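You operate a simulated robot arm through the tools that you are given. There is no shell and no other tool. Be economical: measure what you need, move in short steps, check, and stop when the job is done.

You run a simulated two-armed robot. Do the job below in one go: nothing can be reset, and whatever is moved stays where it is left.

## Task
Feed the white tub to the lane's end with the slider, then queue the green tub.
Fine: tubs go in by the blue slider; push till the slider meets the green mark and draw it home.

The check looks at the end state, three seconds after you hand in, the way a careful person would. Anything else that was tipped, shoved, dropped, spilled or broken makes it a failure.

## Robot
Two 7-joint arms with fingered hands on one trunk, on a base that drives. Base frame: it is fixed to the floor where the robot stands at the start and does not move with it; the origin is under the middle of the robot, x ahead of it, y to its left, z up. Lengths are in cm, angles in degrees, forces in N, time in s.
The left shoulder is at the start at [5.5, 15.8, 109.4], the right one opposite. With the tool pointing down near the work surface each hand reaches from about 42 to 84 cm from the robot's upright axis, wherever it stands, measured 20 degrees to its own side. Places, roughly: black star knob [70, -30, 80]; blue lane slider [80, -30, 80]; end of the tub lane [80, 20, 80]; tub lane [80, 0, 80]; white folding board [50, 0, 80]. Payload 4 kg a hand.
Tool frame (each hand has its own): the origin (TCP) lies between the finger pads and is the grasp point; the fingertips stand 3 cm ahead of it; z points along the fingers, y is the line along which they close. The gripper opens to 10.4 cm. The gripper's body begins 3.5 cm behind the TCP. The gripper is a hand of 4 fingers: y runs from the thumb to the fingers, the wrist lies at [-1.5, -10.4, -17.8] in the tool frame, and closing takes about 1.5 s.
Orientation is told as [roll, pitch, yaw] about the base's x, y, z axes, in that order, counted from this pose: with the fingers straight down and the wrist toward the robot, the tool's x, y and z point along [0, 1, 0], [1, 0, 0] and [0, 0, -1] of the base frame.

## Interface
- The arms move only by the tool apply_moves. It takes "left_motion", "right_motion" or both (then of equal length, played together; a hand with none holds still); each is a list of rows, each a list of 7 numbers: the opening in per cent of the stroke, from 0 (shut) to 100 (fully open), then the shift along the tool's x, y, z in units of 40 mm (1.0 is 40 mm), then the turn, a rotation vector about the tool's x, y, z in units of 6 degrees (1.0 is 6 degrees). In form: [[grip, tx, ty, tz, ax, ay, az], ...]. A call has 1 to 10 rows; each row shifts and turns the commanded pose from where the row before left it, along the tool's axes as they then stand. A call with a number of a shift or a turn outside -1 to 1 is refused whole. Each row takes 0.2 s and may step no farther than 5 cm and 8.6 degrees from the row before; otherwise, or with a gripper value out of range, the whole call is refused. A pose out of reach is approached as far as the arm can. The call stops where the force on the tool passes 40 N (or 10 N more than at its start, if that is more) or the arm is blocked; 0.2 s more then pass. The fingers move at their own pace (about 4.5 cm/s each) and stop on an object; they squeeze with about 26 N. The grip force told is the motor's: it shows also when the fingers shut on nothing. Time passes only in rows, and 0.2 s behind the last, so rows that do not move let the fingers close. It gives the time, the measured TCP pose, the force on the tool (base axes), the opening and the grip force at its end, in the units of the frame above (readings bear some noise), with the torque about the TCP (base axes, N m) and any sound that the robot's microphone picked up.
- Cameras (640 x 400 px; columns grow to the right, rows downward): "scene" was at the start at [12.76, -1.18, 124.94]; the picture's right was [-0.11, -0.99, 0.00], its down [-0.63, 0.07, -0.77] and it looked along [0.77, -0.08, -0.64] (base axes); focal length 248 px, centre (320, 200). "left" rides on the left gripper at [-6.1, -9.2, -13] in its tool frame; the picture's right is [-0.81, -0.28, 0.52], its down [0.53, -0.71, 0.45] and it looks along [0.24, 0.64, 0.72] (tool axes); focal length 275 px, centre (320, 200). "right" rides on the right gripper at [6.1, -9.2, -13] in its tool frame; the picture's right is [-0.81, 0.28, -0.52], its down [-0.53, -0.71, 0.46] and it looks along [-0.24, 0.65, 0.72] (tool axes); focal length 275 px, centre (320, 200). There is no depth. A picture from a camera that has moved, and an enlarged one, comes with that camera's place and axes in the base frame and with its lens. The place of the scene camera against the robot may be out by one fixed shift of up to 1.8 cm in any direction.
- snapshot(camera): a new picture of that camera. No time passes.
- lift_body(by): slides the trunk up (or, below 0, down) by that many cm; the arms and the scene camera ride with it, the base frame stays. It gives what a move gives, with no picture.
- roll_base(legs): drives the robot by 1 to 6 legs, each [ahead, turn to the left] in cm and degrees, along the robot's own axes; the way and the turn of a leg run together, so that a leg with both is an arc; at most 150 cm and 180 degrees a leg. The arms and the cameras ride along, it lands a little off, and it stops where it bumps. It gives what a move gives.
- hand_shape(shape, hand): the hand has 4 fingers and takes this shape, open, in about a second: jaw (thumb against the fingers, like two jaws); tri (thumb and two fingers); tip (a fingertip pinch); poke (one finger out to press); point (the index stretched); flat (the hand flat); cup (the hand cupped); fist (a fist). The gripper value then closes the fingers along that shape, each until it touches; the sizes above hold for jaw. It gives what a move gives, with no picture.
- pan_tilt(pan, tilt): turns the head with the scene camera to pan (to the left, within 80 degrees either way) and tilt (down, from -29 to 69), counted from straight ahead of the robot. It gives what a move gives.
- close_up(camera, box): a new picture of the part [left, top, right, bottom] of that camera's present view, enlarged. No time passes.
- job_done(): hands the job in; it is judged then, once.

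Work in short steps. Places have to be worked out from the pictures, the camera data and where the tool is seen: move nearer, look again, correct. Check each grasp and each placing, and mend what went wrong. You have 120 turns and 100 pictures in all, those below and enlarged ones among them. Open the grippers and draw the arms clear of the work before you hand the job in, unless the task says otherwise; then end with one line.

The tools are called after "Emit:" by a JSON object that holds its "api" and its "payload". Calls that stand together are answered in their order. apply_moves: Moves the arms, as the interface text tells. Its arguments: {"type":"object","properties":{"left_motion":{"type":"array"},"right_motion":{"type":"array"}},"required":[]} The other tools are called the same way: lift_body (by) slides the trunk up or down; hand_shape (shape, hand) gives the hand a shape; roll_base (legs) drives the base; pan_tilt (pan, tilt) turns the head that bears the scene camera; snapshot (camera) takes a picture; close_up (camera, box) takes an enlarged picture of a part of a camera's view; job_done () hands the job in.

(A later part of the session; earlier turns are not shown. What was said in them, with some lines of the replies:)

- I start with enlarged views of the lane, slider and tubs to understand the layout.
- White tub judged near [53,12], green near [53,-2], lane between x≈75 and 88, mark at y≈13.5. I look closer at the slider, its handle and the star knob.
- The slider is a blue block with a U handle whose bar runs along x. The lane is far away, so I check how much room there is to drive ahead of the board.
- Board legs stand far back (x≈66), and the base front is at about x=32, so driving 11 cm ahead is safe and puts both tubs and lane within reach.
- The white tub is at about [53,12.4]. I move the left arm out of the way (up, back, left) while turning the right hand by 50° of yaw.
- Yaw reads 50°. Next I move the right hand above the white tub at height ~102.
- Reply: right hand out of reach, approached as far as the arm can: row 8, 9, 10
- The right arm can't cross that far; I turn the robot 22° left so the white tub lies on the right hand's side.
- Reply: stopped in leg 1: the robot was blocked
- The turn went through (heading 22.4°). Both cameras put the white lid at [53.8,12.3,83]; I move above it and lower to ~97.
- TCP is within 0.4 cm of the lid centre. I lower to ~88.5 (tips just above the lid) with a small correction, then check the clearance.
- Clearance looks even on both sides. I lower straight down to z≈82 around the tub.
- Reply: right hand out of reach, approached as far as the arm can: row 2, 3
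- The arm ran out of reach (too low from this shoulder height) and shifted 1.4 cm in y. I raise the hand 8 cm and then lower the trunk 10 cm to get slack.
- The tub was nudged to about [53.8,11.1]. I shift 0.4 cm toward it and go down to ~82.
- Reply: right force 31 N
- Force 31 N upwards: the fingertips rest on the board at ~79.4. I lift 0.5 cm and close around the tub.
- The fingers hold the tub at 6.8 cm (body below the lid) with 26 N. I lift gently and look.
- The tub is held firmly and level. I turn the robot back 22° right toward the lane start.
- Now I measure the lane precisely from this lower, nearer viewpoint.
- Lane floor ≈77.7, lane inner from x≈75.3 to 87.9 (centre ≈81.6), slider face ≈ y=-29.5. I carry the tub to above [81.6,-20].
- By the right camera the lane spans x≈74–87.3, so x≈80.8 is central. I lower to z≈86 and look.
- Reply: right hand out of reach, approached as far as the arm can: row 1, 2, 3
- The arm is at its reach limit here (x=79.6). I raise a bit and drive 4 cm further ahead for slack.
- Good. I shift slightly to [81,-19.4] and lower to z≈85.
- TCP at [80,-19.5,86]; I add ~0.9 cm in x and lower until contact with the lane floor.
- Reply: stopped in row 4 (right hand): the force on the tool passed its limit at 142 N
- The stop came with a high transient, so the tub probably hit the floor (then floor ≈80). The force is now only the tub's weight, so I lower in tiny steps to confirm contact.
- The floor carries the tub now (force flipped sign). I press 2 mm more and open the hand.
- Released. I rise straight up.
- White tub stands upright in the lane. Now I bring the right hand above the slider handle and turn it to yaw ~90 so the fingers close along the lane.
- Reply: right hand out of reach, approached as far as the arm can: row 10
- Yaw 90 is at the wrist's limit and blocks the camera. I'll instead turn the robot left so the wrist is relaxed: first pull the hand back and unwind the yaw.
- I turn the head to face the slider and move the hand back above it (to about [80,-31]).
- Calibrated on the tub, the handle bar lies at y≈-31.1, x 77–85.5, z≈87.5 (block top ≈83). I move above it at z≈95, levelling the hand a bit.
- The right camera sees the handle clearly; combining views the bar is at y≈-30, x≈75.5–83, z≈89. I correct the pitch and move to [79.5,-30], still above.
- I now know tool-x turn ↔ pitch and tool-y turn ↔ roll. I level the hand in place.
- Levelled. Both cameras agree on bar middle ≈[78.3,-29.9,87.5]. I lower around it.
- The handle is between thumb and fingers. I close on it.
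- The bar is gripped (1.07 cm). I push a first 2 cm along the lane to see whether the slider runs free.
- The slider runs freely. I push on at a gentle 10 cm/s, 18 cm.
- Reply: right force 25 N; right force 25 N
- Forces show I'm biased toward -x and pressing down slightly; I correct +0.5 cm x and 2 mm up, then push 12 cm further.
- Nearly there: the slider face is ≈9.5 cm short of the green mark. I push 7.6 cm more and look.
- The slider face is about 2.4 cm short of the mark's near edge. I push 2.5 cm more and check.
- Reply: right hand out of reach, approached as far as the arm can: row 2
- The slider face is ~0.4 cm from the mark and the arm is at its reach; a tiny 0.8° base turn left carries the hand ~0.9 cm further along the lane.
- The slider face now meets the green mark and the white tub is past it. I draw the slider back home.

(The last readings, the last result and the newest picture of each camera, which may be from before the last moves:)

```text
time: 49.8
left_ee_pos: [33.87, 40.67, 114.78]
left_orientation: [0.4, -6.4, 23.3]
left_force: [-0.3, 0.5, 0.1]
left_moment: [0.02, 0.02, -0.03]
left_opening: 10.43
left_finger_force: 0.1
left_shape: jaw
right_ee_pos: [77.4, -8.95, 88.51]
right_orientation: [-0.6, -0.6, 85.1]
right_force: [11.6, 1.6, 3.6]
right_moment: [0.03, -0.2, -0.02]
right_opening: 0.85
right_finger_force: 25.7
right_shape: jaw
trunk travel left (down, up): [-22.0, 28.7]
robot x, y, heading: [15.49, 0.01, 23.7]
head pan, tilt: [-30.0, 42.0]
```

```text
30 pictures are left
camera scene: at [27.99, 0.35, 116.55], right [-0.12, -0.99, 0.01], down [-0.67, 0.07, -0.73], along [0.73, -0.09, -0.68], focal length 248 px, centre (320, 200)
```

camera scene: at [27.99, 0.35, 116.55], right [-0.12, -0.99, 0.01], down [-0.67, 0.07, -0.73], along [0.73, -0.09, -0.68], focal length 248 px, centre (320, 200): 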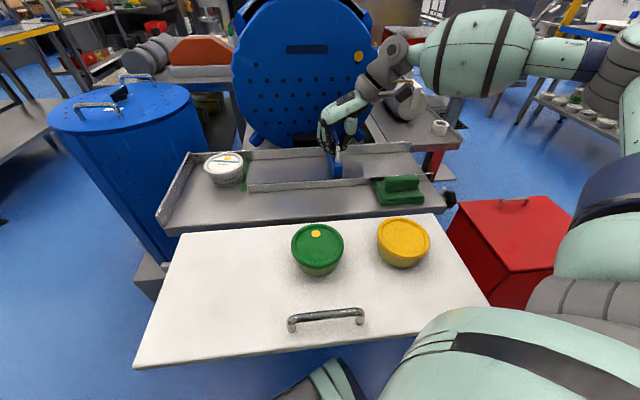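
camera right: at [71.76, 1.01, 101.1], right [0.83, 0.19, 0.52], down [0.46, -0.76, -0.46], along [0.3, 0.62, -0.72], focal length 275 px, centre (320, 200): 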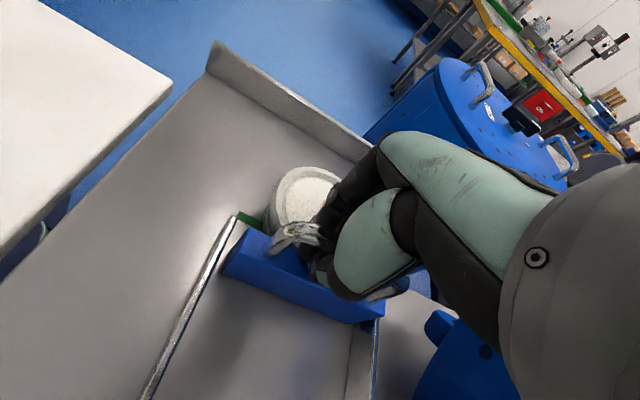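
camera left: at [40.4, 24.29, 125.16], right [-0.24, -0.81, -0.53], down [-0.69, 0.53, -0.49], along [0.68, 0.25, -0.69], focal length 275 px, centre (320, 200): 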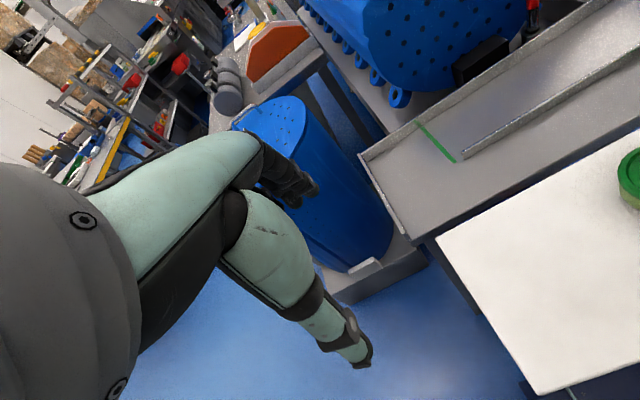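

The white tub stays behind past the mark. I correct x by +0.7 and pull the remaining 20.8 cm home.

Emit:
{"api": "apply_moves", "payload": {"right_motion": [[0, -0.18, -0.2, 0, 0, 0, 0], [0, -0.065, -0.75, 0, 0, 0, 0], [0, -0.065, -0.75, 0, 0, 0, 0], [0, -0.065, -0.75, 0, 0, 0, 0], [0, -0.065, -0.75, 0, 0, 0, 0], [0, -0.065, -0.75, 0, 0, 0, 0], [0, -0.065, -0.75, 0, 0, 0, 0], [0, -0.03, -0.4, 0, 0, 0, 0]]}}

Emit:
{"api": "close_up", "payload": {"camera": "scene", "box": [300, 80, 480, 230]}}

Emit:
{"api": "snapshot", "payload": {"camera": "right"}}

```text
time: 51.5
left_ee_pos: [33.68, 40.81, 114.9]
left_orientation: [0.3, -6.5, 23.2]
left_force: [-0.5, -0.2, 0.1]
left_moment: [0.01, -0.03, 0.02]
left_opening: 10.39
left_finger_force: 0.1
left_shape: jaw
right_ee_pos: [78.2, -29.64, 88.46]
right_orientation: [-0.6, -0.4, 85.2]
right_force: [-0.9, 0.3, -0.4]
right_moment: [-0.03, -0.02, 0.05]
right_opening: 0.87
right_finger_force: 26.4
right_shape: jaw
trunk travel left (down, up): [-22.0, 28.7]
robot x, y, heading: [15.74, -0.21, 23.2]
head pan, tilt: [-30.0, 42.0]
```

```text
2.67 times, centred on (390, 155) of scene
camera zoom: at [27.83, 0.41, 116.57], right [-0.12, -0.99, 0.01], down [-0.67, 0.07, -0.74], along [0.73, -0.09, -0.68], focal length 660 px, centre (133, 320)
```

zoom: 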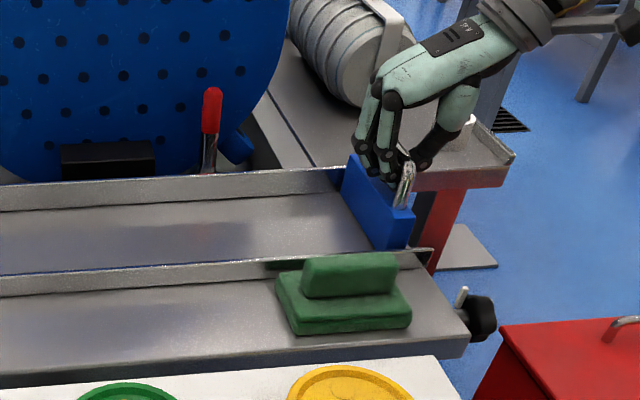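

```text
28 pictures are left
camera right: at [71.14, -38.34, 101.35], right [0.82, 0.2, 0.53], down [0.48, -0.75, -0.46], along [0.31, 0.63, -0.72], focal length 275 px, centre (320, 200)
```

right: 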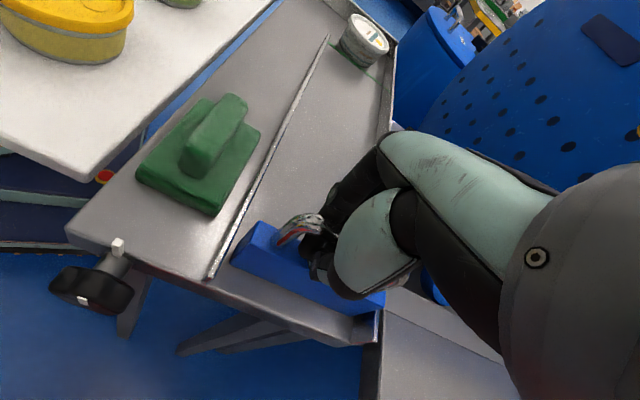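

Slider is back at its home place. I release the handle and rise.

Emit:
{"api": "apply_moves", "payload": {"right_motion": [[100, 0, 0, 0, 0, 0, 0], [100, 0, 0, 0, 0, 0, 0], [100, 0, 0, 0, 0, 0, 0], [100, 0, 0, 0, 0, 0, 0], [100, 0, 0, 0, 0, 0, 0], [100, 0, 0, 0, 0, 0, 0], [100, 0, 0, -0.5, 0, 0, 0], [100, 0, 0, -1, 0, 0, 0], [100, 0, 0, -1, 0, 0, 0], [100, 0, 0, -0.5, 0, 0, 0]]}}

Emit:
{"api": "snapshot", "payload": {"camera": "scene"}}

```text
time: 53.8
left_ee_pos: [33.66, 40.74, 114.78]
left_orientation: [0.3, -6.4, 23.3]
left_force: [-0.1, -0.5, -0.1]
left_moment: [-0.01, -0.01, 0.01]
left_opening: 10.41
left_finger_force: 0.0
left_shape: jaw
right_ee_pos: [78.06, -29.43, 100.54]
right_orientation: [-0.5, -0.6, 85.2]
right_force: [0.3, 0.1, 0.4]
right_moment: [0.0, -0.02, -0.02]
right_opening: 10.37
right_finger_force: 0.0
right_shape: jaw
trunk travel left (down, up): [-22.0, 28.7]
robot x, y, heading: [15.68, -0.18, 23.4]
head pan, tilt: [-30.0, 42.0]
```

```text
27 pictures are left
camera scene: at [27.86, 0.42, 116.57], right [-0.12, -0.99, 0.01], down [-0.67, 0.07, -0.74], along [0.73, -0.09, -0.68], focal length 248 px, centre (320, 200)
```

scene: 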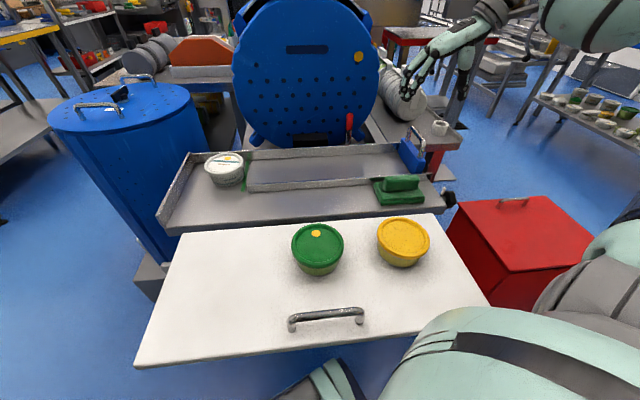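

White tub at lane end, slider home. Green tub is at ≈[53.8,-2.5]. I bring the hand back over the board, then turn right 13° and back off 5 cm for a comfortable grasp.

Emit:
{"api": "apply_moves", "payload": {"right_motion": [[100, 0.8, 0.66, 0, 0, 0, 0], [100, 0.8, 0.66, 0, 0, 0, 0], [100, 0.8, 0.66, 0, 0, 0, 0], [100, 0.8, 0.66, 0, 0, 0, 0], [100, 0.8, 0.66, 0, 0, 0, 0], [100, 0.8, 0.66, 0, 0, 0, 0], [100, 0, 0, 0, 0, 0, 0.8], [100, 0, 0, 0, 0, 0, 0.8], [100, 0, 0, 0, 0, 0, 0.8]]}}

Emit:
{"api": "roll_base", "payload": {"legs": [[0, -13], [-5, 0]]}}

Emit:
{"api": "pan_tilt", "payload": {"pan": -10, "tilt": 48}}

Emit:
{"api": "snapshot", "payload": {"camera": "scene"}}

Emit:
{"api": "snapshot", "payload": {"camera": "right"}}

```text
time: 55.8
left_ee_pos: [33.64, 40.69, 114.82]
left_orientation: [0.2, -6.4, 23.3]
left_force: [0.6, 0.0, 0.9]
left_moment: [0.0, -0.02, 0.0]
left_opening: 10.4
left_finger_force: 0.1
left_shape: jaw
right_ee_pos: [60.26, -12.14, 100.6]
right_orientation: [-0.6, -0.7, 70.6]
right_force: [-0.2, -0.7, -0.1]
right_moment: [0.0, 0.01, 0.0]
right_opening: 10.36
right_finger_force: 0.1
right_shape: jaw
trunk travel left (down, up): [-22.0, 28.7]
robot x, y, heading: [15.77, 0.02, 23.3]
head pan, tilt: [-30.0, 42.0]
```

```text
time: 57.6
left_ee_pos: [38.41, 35.13, 114.3]
left_orientation: [0.4, -5.5, 10.6]
left_force: [-0.8, -0.1, 0.3]
left_moment: [-0.04, -0.07, -0.02]
left_opening: 10.39
left_finger_force: 0.0
left_shape: jaw
right_ee_pos: [52.32, -22.73, 100.11]
right_orientation: [0.0, -0.1, 57.9]
right_force: [-1.3, -0.5, -0.3]
right_moment: [0.06, -0.07, -0.03]
right_opening: 10.36
right_finger_force: 0.1
right_shape: jaw
trunk travel left (down, up): [-22.0, 28.7]
robot x, y, heading: [10.76, -0.86, 10.5]
head pan, tilt: [-30.0, 42.0]
```

```text
time: 58.4
left_ee_pos: [38.4, 35.01, 114.48]
left_orientation: [0.4, -5.6, 10.6]
left_force: [0.7, -0.2, -1.1]
left_moment: [-0.02, -0.01, 0.02]
left_opening: 10.4
left_finger_force: 0.0
left_shape: jaw
right_ee_pos: [52.51, -22.45, 99.96]
right_orientation: [-0.1, -0.1, 58.0]
right_force: [0.7, 0.8, -0.5]
right_moment: [0.0, 0.04, -0.02]
right_opening: 10.37
right_finger_force: 0.0
right_shape: jaw
trunk travel left (down, up): [-22.0, 28.7]
robot x, y, heading: [10.73, -0.83, 10.5]
head pan, tilt: [-10.0, 48.0]
```

```text
26 pictures are left
camera scene: at [23.1, -0.34, 115.66], right [0.01, -1.0, 0.0], down [-0.75, -0.01, -0.66], along [0.66, 0.0, -0.75], focal length 248 px, centre (320, 200)
```

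scene: 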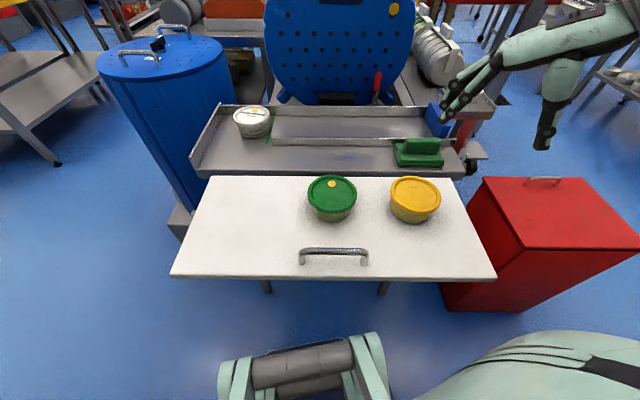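

```text
25 pictures are left
camera right: at [42.35, -27.15, 113.21], right [0.83, -0.2, 0.52], down [0.07, -0.89, -0.46], along [0.55, 0.42, -0.72], focal length 275 px, centre (320, 200)
```

right: 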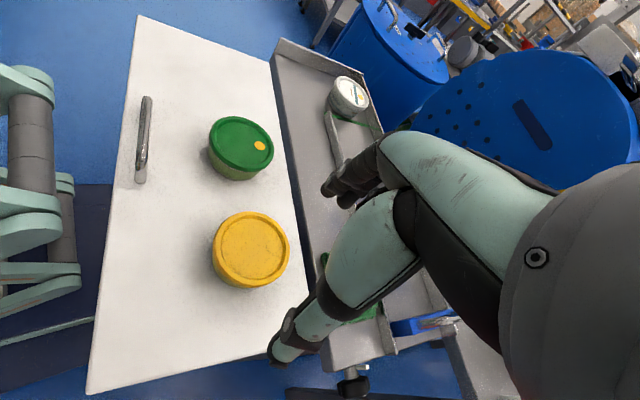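

Green lid ≈[54.1,-2.2]. I move above it at z≈96.

Emit:
{"api": "apply_moves", "payload": {"right_motion": [[100, 0.39, 0.75, 0.17, 0, 0, 0], [100, 0.39, 0.75, 0.17, 0, 0, 0], [100, 0.39, 0.75, 0.17, 0, 0, 0], [100, 0.39, 0.75, 0.17, 0, 0, 0], [100, 0.39, 0.75, 0.17, 0, 0, 0], [100, 0.39, 0.75, 0.17, 0, 0, 0]]}}

Emit:
{"api": "snapshot", "payload": {"camera": "right"}}

Emit:
{"api": "close_up", "payload": {"camera": "scene", "box": [240, 90, 440, 250]}}

```text
time: 59.8
left_ee_pos: [37.92, 35.22, 114.43]
left_orientation: [0.2, -5.7, 10.7]
left_force: [-0.7, -0.2, 0.2]
left_moment: [-0.06, 0.0, -0.03]
left_opening: 10.4
left_finger_force: 0.1
left_shape: jaw
right_ee_pos: [53.73, -2.21, 96.04]
right_orientation: [-0.2, -0.2, 57.9]
right_force: [0.4, 0.5, -0.2]
right_moment: [-0.01, 0.0, -0.01]
right_opening: 10.39
right_finger_force: 0.1
right_shape: jaw
trunk travel left (down, up): [-22.0, 28.7]
robot x, y, heading: [10.67, -1.04, 10.4]
head pan, tilt: [-10.0, 48.0]
```

```text
24 pictures are left
camera right: at [43.57, -6.98, 109.17], right [0.83, -0.2, 0.52], down [0.08, -0.89, -0.46], along [0.55, 0.42, -0.72], focal length 275 px, centre (320, 200)
```

right: 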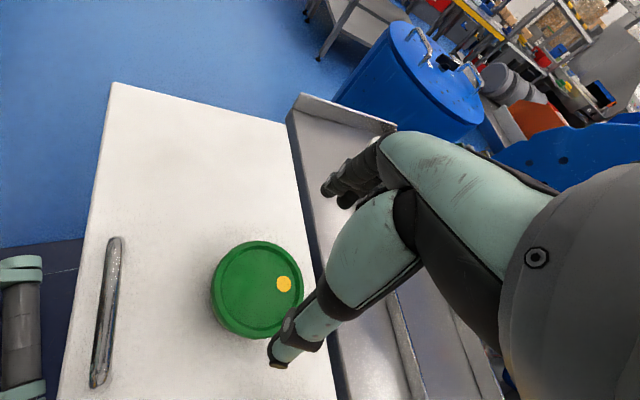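

```text
2.50 times, centred on (340, 170) of scene
camera zoom: at [22.77, -0.24, 115.7], right [0.01, -1.0, 0.0], down [-0.75, -0.01, -0.66], along [0.66, 0.0, -0.75], focal length 619 px, centre (270, 275)
```

zoom: 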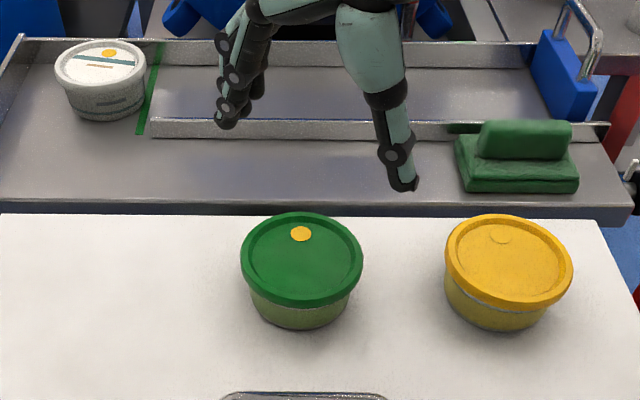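

Very well centred. I lower to 87.5, then check before straddling.

Emit:
{"api": "apply_moves", "payload": {"right_motion": [[100, 0, -0.04, 0.7, 0, 0, 0], [100, 0, 0, 0.7, 0, 0, 0], [100, 0, 0, 0.7, 0, 0, 0]]}}

Emit:
{"api": "close_up", "payload": {"camera": "scene", "box": [240, 90, 440, 250]}}

Emit:
{"api": "snapshot", "payload": {"camera": "right"}}

```text
time: 60.6
left_ee_pos: [37.98, 34.92, 114.51]
left_orientation: [0.5, -5.8, 10.7]
left_force: [0.9, -0.1, -0.3]
left_moment: [-0.02, -0.01, 0.0]
left_opening: 10.41
left_finger_force: 0.0
left_shape: jaw
right_ee_pos: [53.44, -2.81, 87.8]
right_orientation: [0.0, -0.4, 57.8]
right_force: [0.8, -0.7, 0.6]
right_moment: [0.0, 0.03, 0.0]
right_opening: 10.38
right_finger_force: 0.0
right_shape: jaw
trunk travel left (down, up): [-22.0, 28.7]
robot x, y, heading: [11.1, -1.01, 10.4]
head pan, tilt: [-10.0, 48.0]
```

```text
2.50 times, centred on (340, 170) of scene
camera zoom: at [22.79, -0.46, 115.7], right [0.01, -1.0, 0.0], down [-0.75, -0.01, -0.66], along [0.66, 0.0, -0.75], focal length 619 px, centre (270, 275)
```

zoom: 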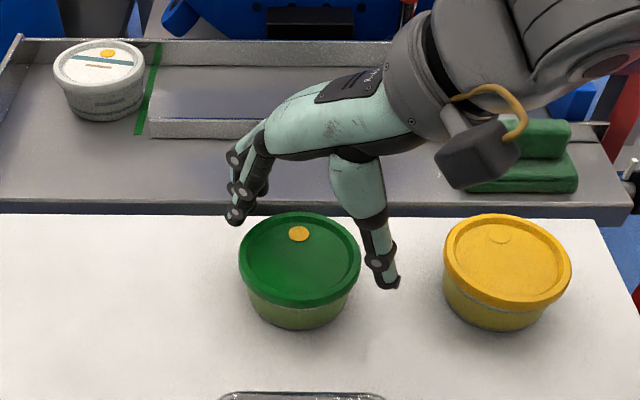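

```text
21 pictures are left
camera right: at [43.33, -7.43, 100.86], right [0.83, -0.2, 0.52], down [0.07, -0.89, -0.46], along [0.55, 0.42, -0.72], focal length 275 px, centre (320, 200)
```

right: 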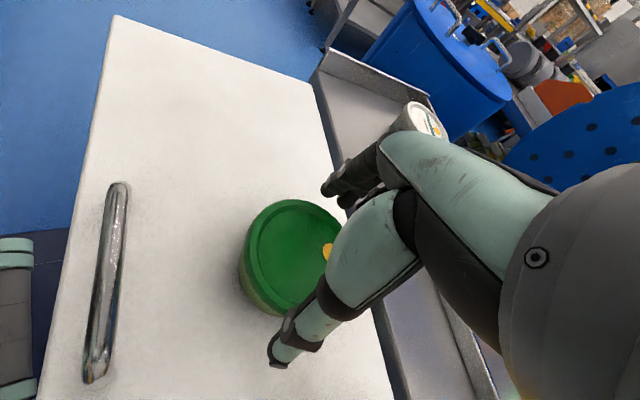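

TCP is ~0.4 cm low in y; I correct and lower to ≈83.2.

Emit:
{"api": "apply_moves", "payload": {"right_motion": [[100, 0.04, 0.08, 0, 0, 0, 0], [100, 0, 0, 0.5, 0, 0, 0], [100, 0, 0, 0.35, 0, 0, 0], [100, 0, 0, 0.27, 0, 0, 0]]}}

Emit:
{"api": "close_up", "payload": {"camera": "scene", "box": [240, 90, 440, 250]}}

```text
time: 61.6
left_ee_pos: [37.9, 35.02, 114.46]
left_orientation: [0.4, -5.8, 10.7]
left_force: [-0.4, 1.1, -0.1]
left_moment: [0.0, 0.0, -0.01]
left_opening: 10.4
left_finger_force: 0.0
left_shape: jaw
right_ee_pos: [53.73, -2.26, 83.62]
right_orientation: [-0.2, -0.5, 58.0]
right_force: [-1.4, 0.4, 7.3]
right_moment: [0.07, -0.02, 0.05]
right_opening: 10.38
right_finger_force: 0.1
right_shape: jaw
trunk travel left (down, up): [-22.0, 28.7]
robot x, y, heading: [10.65, -1.08, 10.6]
head pan, tilt: [-10.0, 48.0]
```

```text
2.50 times, centred on (340, 170) of scene
camera zoom: at [22.67, -0.41, 115.72], right [0.01, -1.0, 0.0], down [-0.75, -0.01, -0.66], along [0.66, 0.0, -0.75], focal length 619 px, centre (270, 275)
```

zoom: 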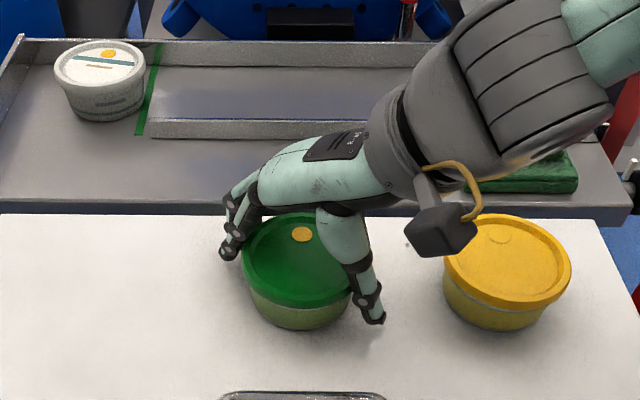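

Straddled with light contact below. I close on the tub.

Emit:
{"api": "apply_moves", "payload": {"right_motion": [[0, 0, 0, 0, 0, 0, 0], [0, 0, 0, 0, 0, 0, 0], [0, 0, 0, 0, 0, 0, 0], [0, 0, 0, 0, 0, 0, 0], [0, 0, 0, 0, 0, 0, 0], [0, 0, 0, 0, 0, 0, 0]]}}

Emit:
{"api": "apply_moves", "payload": {"right_motion": [[0, 0, 0, -0.4, 0, 0, 0], [0, 0, 0, -0.7, 0, 0, 0], [0, 0, 0, -0.9, 0, 0, 0], [0, 0, 0, -0.9, 0, 0, 0]]}}

Emit:
{"api": "close_up", "payload": {"camera": "scene", "box": [240, 60, 440, 220]}}

```text
time: 63.0
left_ee_pos: [37.84, 35.03, 114.52]
left_orientation: [0.4, -5.8, 10.7]
left_force: [-0.2, 1.2, 0.7]
left_moment: [-0.02, 0.01, -0.01]
left_opening: 10.4
left_finger_force: 0.1
left_shape: jaw
right_ee_pos: [53.73, -2.28, 83.56]
right_orientation: [-0.2, -0.2, 57.9]
right_force: [-0.1, 0.6, 3.3]
right_moment: [0.1, -0.2, 0.05]
right_opening: 7.08
right_finger_force: 26.3
right_shape: jaw
trunk travel left (down, up): [-22.0, 28.7]
robot x, y, heading: [10.74, -1.08, 10.5]
head pan, tilt: [-10.0, 48.0]
```

```text
time: 64.0
left_ee_pos: [37.96, 35.04, 114.5]
left_orientation: [0.4, -5.8, 10.7]
left_force: [-1.3, -0.7, 0.0]
left_moment: [-0.01, -0.02, 0.04]
left_opening: 10.41
left_finger_force: 0.0
left_shape: jaw
right_ee_pos: [53.52, -2.59, 94.87]
right_orientation: [-0.2, -0.4, 58.0]
right_force: [0.1, 0.5, -1.1]
right_moment: [0.01, 0.02, -0.02]
right_opening: 7.08
right_finger_force: 25.8
right_shape: jaw
trunk travel left (down, up): [-22.0, 28.7]
robot x, y, heading: [10.95, -0.87, 10.4]
head pan, tilt: [-10.0, 48.0]
```

```text
2.50 times, centred on (340, 140) of scene
camera zoom: at [22.69, -0.48, 115.71], right [0.01, -1.0, 0.0], down [-0.75, -0.01, -0.66], along [0.66, 0.0, -0.75], focal length 619 px, centre (270, 350)
```

zoom: 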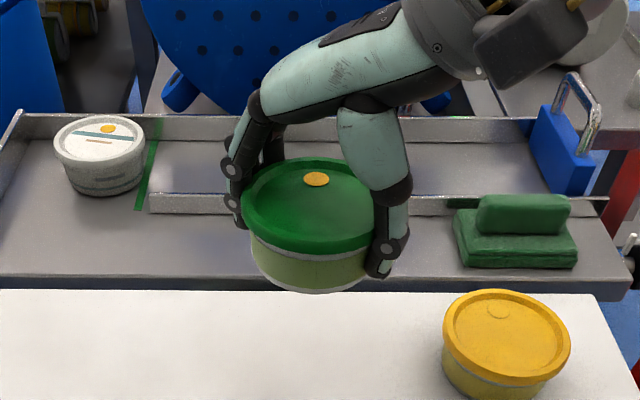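

Green tub held at 7.08 cm. I drive 5 cm ahead and carry it over the lane.

Emit:
{"api": "roll_base", "payload": {"legs": [[5, 0]]}}

Emit:
{"api": "apply_moves", "payload": {"right_motion": [[0, -0.88, -0.12, 0, 0, 0, 0], [0, -0.88, -0.12, 0, 0, 0, 0], [0, -0.88, -0.12, 0, 0, 0, 0], [0, -0.88, -0.12, 0, 0, 0, 0], [0, -0.88, -0.12, 0, 0, 0, 0], [0, -0.88, -0.12, 0, 0, 0, 0], [0, -0.88, -0.12, 0, 0, 0, 0], [0, -0.88, -0.12, 0, 0, 0, 0]]}}

Emit:
{"api": "snapshot", "payload": {"camera": "right"}}

```text
time: 65.0
left_ee_pos: [41.96, 35.85, 114.73]
left_orientation: [0.4, -6.2, 10.9]
left_force: [0.1, -0.3, -0.4]
left_moment: [0.01, 0.01, 0.02]
left_opening: 10.42
left_finger_force: 0.1
left_shape: jaw
right_ee_pos: [57.88, -1.65, 95.15]
right_orientation: [-0.5, -0.6, 58.1]
right_force: [-0.1, -0.6, -1.9]
right_moment: [0.0, 0.02, 0.02]
right_opening: 7.1
right_finger_force: 26.2
right_shape: jaw
trunk travel left (down, up): [-22.0, 28.7]
robot x, y, heading: [15.89, -0.09, 10.5]
head pan, tilt: [-10.0, 48.0]
```

```text
time: 66.8
left_ee_pos: [42.13, 35.87, 114.64]
left_orientation: [0.5, -6.1, 10.7]
left_force: [-0.3, 0.6, 0.1]
left_moment: [0.03, 0.03, 0.02]
left_opening: 10.38
left_finger_force: 0.0
left_shape: jaw
right_ee_pos: [79.78, -20.13, 95.14]
right_orientation: [-0.3, -0.5, 58.3]
right_force: [0.3, 0.2, -1.1]
right_moment: [0.02, 0.02, -0.04]
right_opening: 7.08
right_finger_force: 25.9
right_shape: jaw
trunk travel left (down, up): [-22.0, 28.7]
robot x, y, heading: [15.95, -0.38, 10.4]
head pan, tilt: [-10.0, 48.0]
```

```text
18 pictures are left
camera right: at [69.72, -24.89, 108.22], right [0.83, -0.2, 0.53], down [0.08, -0.88, -0.46], along [0.56, 0.42, -0.72], focal length 275 px, centre (320, 200)
```

right: 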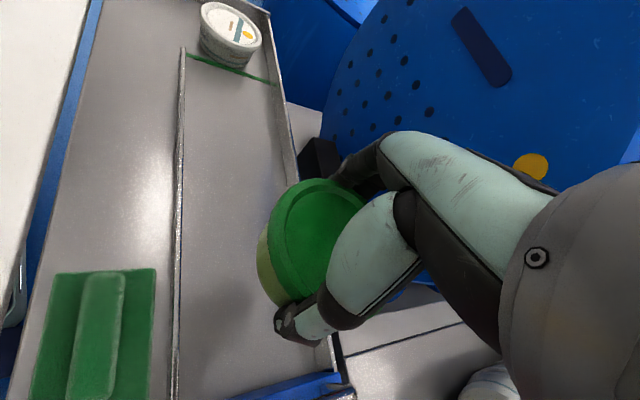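

Over the lane. I lower to ≈87 with a +0.7 cm x correction.

Emit:
{"api": "apply_moves", "payload": {"right_motion": [[0, -0.15, 0.09, 0.7, 0, 0, 0], [0, 0, 0, 0.7, 0, 0, 0], [0, 0, 0, 0.6, 0, 0, 0]]}}

Emit:
{"api": "snapshot", "payload": {"camera": "right"}}

Emit:
{"api": "close_up", "payload": {"camera": "scene", "box": [350, 20, 510, 160]}}

```text
time: 67.6
left_ee_pos: [42.26, 35.87, 114.69]
left_orientation: [0.4, -6.2, 10.8]
left_force: [-0.5, 0.7, 1.1]
left_moment: [-0.01, 0.01, 0.04]
left_opening: 10.39
left_finger_force: 0.1
left_shape: jaw
right_ee_pos: [80.52, -20.0, 87.35]
right_orientation: [-0.6, -0.7, 58.1]
right_force: [-0.3, -0.1, -2.3]
right_moment: [0.0, -0.01, -0.01]
right_opening: 7.09
right_finger_force: 25.9
right_shape: jaw
trunk travel left (down, up): [-22.0, 28.7]
robot x, y, heading: [15.79, -0.11, 10.7]
head pan, tilt: [-10.0, 48.0]
```

```text
17 pictures are left
camera right: at [70.24, -24.73, 100.3], right [0.83, -0.2, 0.53], down [0.08, -0.88, -0.46], along [0.56, 0.42, -0.72], focal length 275 px, centre (320, 200)
```

right: 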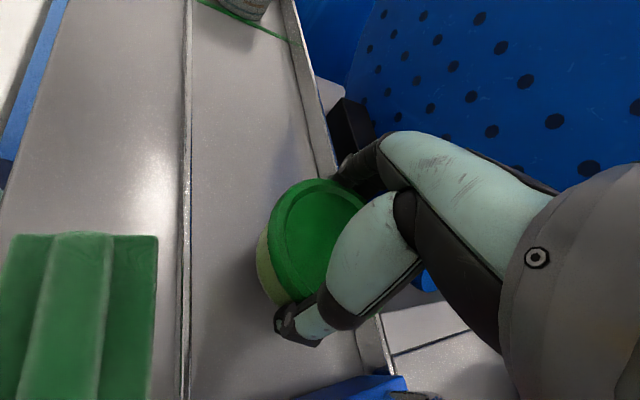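

```text
2.86 times, centred on (430, 90) of scene
camera zoom: at [27.74, 0.52, 115.7], right [0.01, -1.0, 0.0], down [-0.75, -0.01, -0.66], along [0.66, 0.01, -0.75], focal length 708 px, centre (6, 514)
```

zoom: 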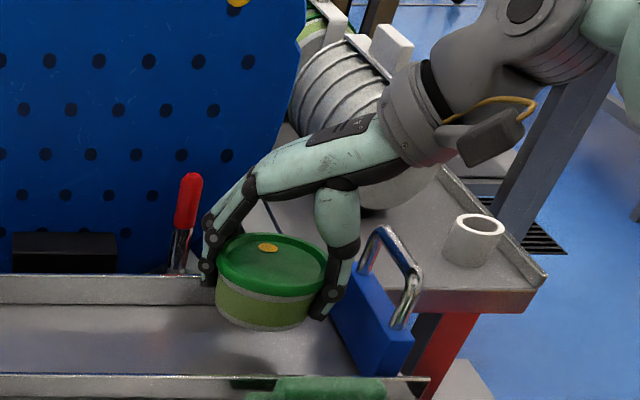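

Clear of rails and slider. I lower to the floor in small steps.

Emit:
{"api": "apply_moves", "payload": {"right_motion": [[0, 0, 0, 0.3, 0, 0, 0], [0, 0, 0, 0.2, 0, 0, 0], [0, 0, 0, 0.12, 0, 0, 0], [0, 0, 0, 0.08, 0, 0, 0]]}}

```text
time: 68.6
left_ee_pos: [42.06, 35.84, 114.57]
left_orientation: [0.4, -6.2, 10.9]
left_force: [-0.1, 1.1, 0.0]
left_moment: [-0.01, 0.01, -0.01]
left_opening: 10.4
left_finger_force: 0.0
left_shape: jaw
right_ee_pos: [80.47, -19.85, 84.3]
right_orientation: [-0.5, -0.6, 58.1]
right_force: [0.2, 0.2, -1.8]
right_moment: [-0.03, 0.0, -0.03]
right_opening: 7.07
right_finger_force: 26.4
right_shape: jaw
trunk travel left (down, up): [-22.0, 28.7]
robot x, y, heading: [15.56, 0.08, 10.8]
head pan, tilt: [-10.0, 48.0]
```

No contact yet at 84.3; I continue with 1.5 mm steps.

Emit:
{"api": "apply_moves", "payload": {"right_motion": [[0, 0, 0, 0.04, 0, 0, 0], [0, 0, 0, 0.04, 0, 0, 0], [0, 0, 0, 0.04, 0, 0, 0]]}}

```text
time: 69.4
left_ee_pos: [42.13, 35.93, 114.73]
left_orientation: [0.4, -6.2, 10.8]
left_force: [0.3, 0.3, 0.2]
left_moment: [-0.03, -0.01, 0.0]
left_opening: 10.37
left_finger_force: 0.0
left_shape: jaw
right_ee_pos: [80.59, -19.68, 84.04]
right_orientation: [-0.5, -0.6, 58.1]
right_force: [1.2, 0.2, -2.0]
right_moment: [0.01, 0.0, 0.0]
right_opening: 7.09
right_finger_force: 26.2
right_shape: jaw
trunk travel left (down, up): [-22.0, 28.7]
robot x, y, heading: [15.89, -0.38, 10.5]
head pan, tilt: [-10.0, 48.0]
```

Still free at 84.0; a few more small steps.

Emit:
{"api": "apply_moves", "payload": {"right_motion": [[0, 0, 0, 0.05, 0, 0, 0], [0, 0, 0, 0.05, 0, 0, 0], [0, 0, 0, 0.05, 0, 0, 0]]}}

Emit:
{"api": "close_up", "payload": {"camera": "right", "box": [200, 150, 420, 370]}}

```text
time: 70.2
left_ee_pos: [42.07, 35.86, 114.69]
left_orientation: [0.4, -6.3, 10.9]
left_force: [-0.5, -1.0, 0.3]
left_moment: [0.01, 0.01, -0.01]
left_opening: 10.38
left_finger_force: 0.0
left_shape: jaw
right_ee_pos: [80.48, -19.68, 83.82]
right_orientation: [-0.6, -0.8, 58.1]
right_force: [0.5, -1.5, 8.9]
right_moment: [0.09, -0.21, -0.03]
right_opening: 7.07
right_finger_force: 26.3
right_shape: jaw
trunk travel left (down, up): [-22.0, 28.7]
robot x, y, heading: [15.76, -0.02, 10.5]
head pan, tilt: [-10.0, 48.0]
```

```text
1.82 times, centred on (310, 260) of right
camera zoom: at [70.26, -24.39, 96.68], right [0.82, -0.2, 0.53], down [0.08, -0.88, -0.46], along [0.56, 0.42, -0.71], focal length 500 px, centre (338, 91)
```

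zoom: 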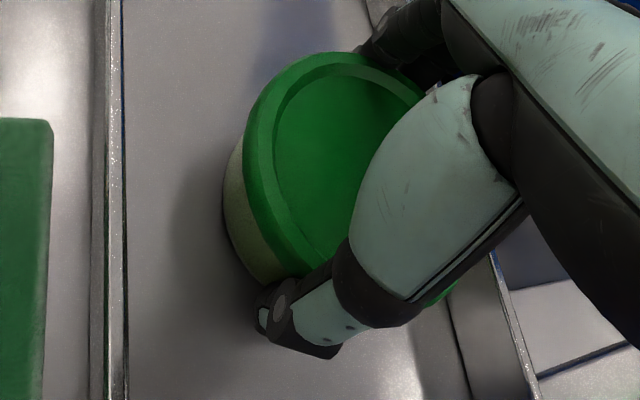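

The tub is on the floor (+9 N). I open the hand and then rise straight up.

Emit:
{"api": "apply_moves", "payload": {"right_motion": [[100, 0, 0, 0, 0, 0, 0], [100, 0, 0, 0, 0, 0, 0], [100, 0, 0, 0, 0, 0, 0], [100, 0, 0, 0, 0, 0, 0], [100, 0, 0, 0, 0, 0, 0], [100, 0, 0, 0, 0, 0, 0]]}}

Emit:
{"api": "apply_moves", "payload": {"right_motion": [[100, 0, 0, -0.3, 0, 0, 0], [100, 0, 0, -0.4, 0, 0, 0], [100, 0, 0, -0.6, 0, 0, 0], [100, 0, 0, -1, 0, 0, 0], [100, 0, 0, -1, 0, 0, 0]]}}

Emit:
{"api": "snapshot", "payload": {"camera": "right"}}

Emit:
{"api": "close_up", "payload": {"camera": "scene", "box": [180, 20, 500, 220]}}

```text
time: 71.6
left_ee_pos: [41.94, 35.96, 114.76]
left_orientation: [0.4, -6.2, 10.9]
left_force: [0.5, 0.2, -0.1]
left_moment: [-0.03, -0.02, -0.02]
left_opening: 10.38
left_finger_force: 0.0
left_shape: jaw
right_ee_pos: [80.51, -19.74, 83.62]
right_orientation: [-0.5, -0.7, 58.3]
right_force: [-3.6, 0.9, 8.0]
right_moment: [0.08, 0.03, 0.17]
right_opening: 10.39
right_finger_force: 0.0
right_shape: jaw
trunk travel left (down, up): [-22.0, 28.7]
robot x, y, heading: [15.88, 0.29, 10.6]
head pan, tilt: [-10.0, 48.0]
```

```text
time: 72.8
left_ee_pos: [42.07, 35.99, 114.8]
left_orientation: [0.4, -6.3, 10.8]
left_force: [-0.6, -0.2, 0.7]
left_moment: [-0.04, 0.01, -0.02]
left_opening: 10.41
left_finger_force: 0.0
left_shape: jaw
right_ee_pos: [80.74, -19.76, 96.83]
right_orientation: [-0.5, -0.5, 58.2]
right_force: [-0.2, 0.2, -0.1]
right_moment: [-0.02, -0.01, 0.01]
right_opening: 10.42
right_finger_force: 0.1
right_shape: jaw
trunk travel left (down, up): [-22.0, 28.7]
robot x, y, heading: [15.78, -0.64, 10.8]
head pan, tilt: [-10.0, 48.0]
```

```text
14 pictures are left
camera right: at [70.54, -24.49, 109.81], right [0.83, -0.2, 0.53], down [0.08, -0.89, -0.46], along [0.56, 0.42, -0.72], focal length 275 px, centre (320, 200)
```

right: 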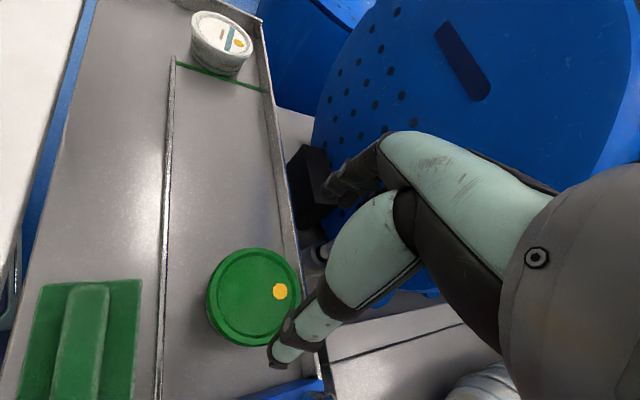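

```text
2.00 times, centred on (340, 120) of scene
camera zoom: at [27.65, 0.57, 115.72], right [0.01, -1.0, 0.0], down [-0.75, -0.01, -0.66], along [0.66, 0.0, -0.75], focal length 495 px, centre (280, 360)
```

zoom: 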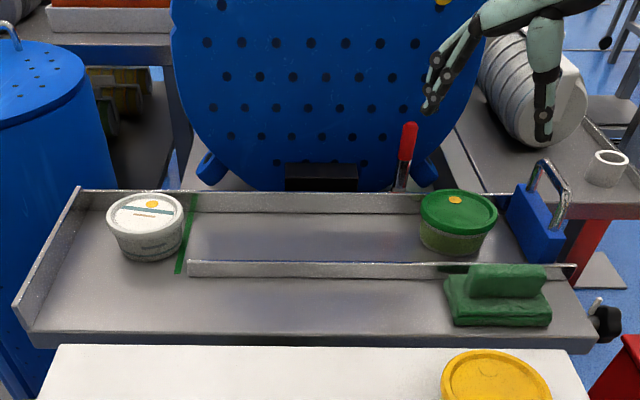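

White tub stands past the mark at the lane's end, slider is home, and the green tub stands in the lane ahead of it. I draw the right arm clear and take one last look.

Emit:
{"api": "apply_moves", "payload": {"right_motion": [[100, 0, 0, -1, 0, 0, 0], [100, 0, 0, -0.8, 0, 0, 0], [100, 0.8, -0.5, -0.1, 0, 0, 0], [100, 0.8, -0.5, -0.1, 0, 0, 0], [100, 0.8, -0.5, -0.1, 0, 0, 0], [100, 0.8, -0.5, -0.1, 0, 0, 0], [100, 0.8, -0.5, 0, 0, 0, 0], [100, 0.8, -0.5, 0, 0, 0, 0]]}}

Emit:
{"api": "snapshot", "payload": {"camera": "scene"}}

```text
time: 74.6
left_ee_pos: [41.89, 35.79, 114.79]
left_orientation: [0.5, -6.3, 10.8]
left_force: [0.0, -1.0, 0.8]
left_moment: [0.03, -0.01, 0.01]
left_opening: 10.39
left_finger_force: 0.1
left_shape: jaw
right_ee_pos: [57.64, -19.86, 105.11]
right_orientation: [-0.7, -0.8, 58.1]
right_force: [0.0, -0.3, -0.3]
right_moment: [-0.01, 0.0, -0.03]
right_opening: 10.41
right_finger_force: 0.1
right_shape: jaw
trunk travel left (down, up): [-22.0, 28.7]
robot x, y, heading: [15.69, -0.3, 10.8]
head pan, tilt: [-10.0, 48.0]
```

```text
12 pictures are left
camera scene: at [27.55, 0.49, 115.73], right [0.01, -1.0, 0.0], down [-0.75, -0.01, -0.66], along [0.66, 0.01, -0.75], focal length 248 px, centre (320, 200)
```

scene: 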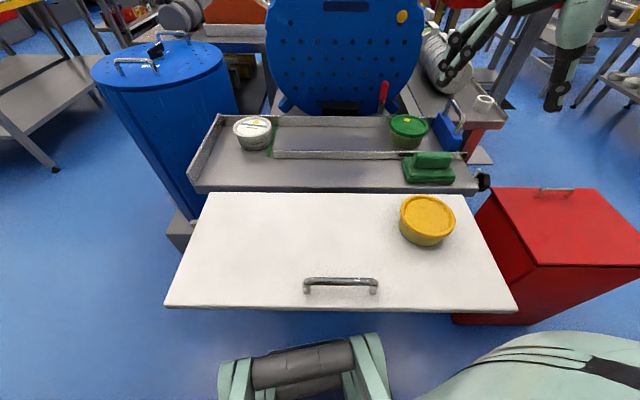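

Everything stands as intended, both hands are open and clear of the work; I hand the job in.

Emit:
{"api": "job_done", "payload": {}}

```text
The job is handed in.
```

The job is handed in: the slider pushed the white tub past the green mark to the lane's end and is back home, and the green tub is queued in the lane in front of it. I took "queue" to mean leaving the green tub unpushed, because two tubs don't fit past the mark.
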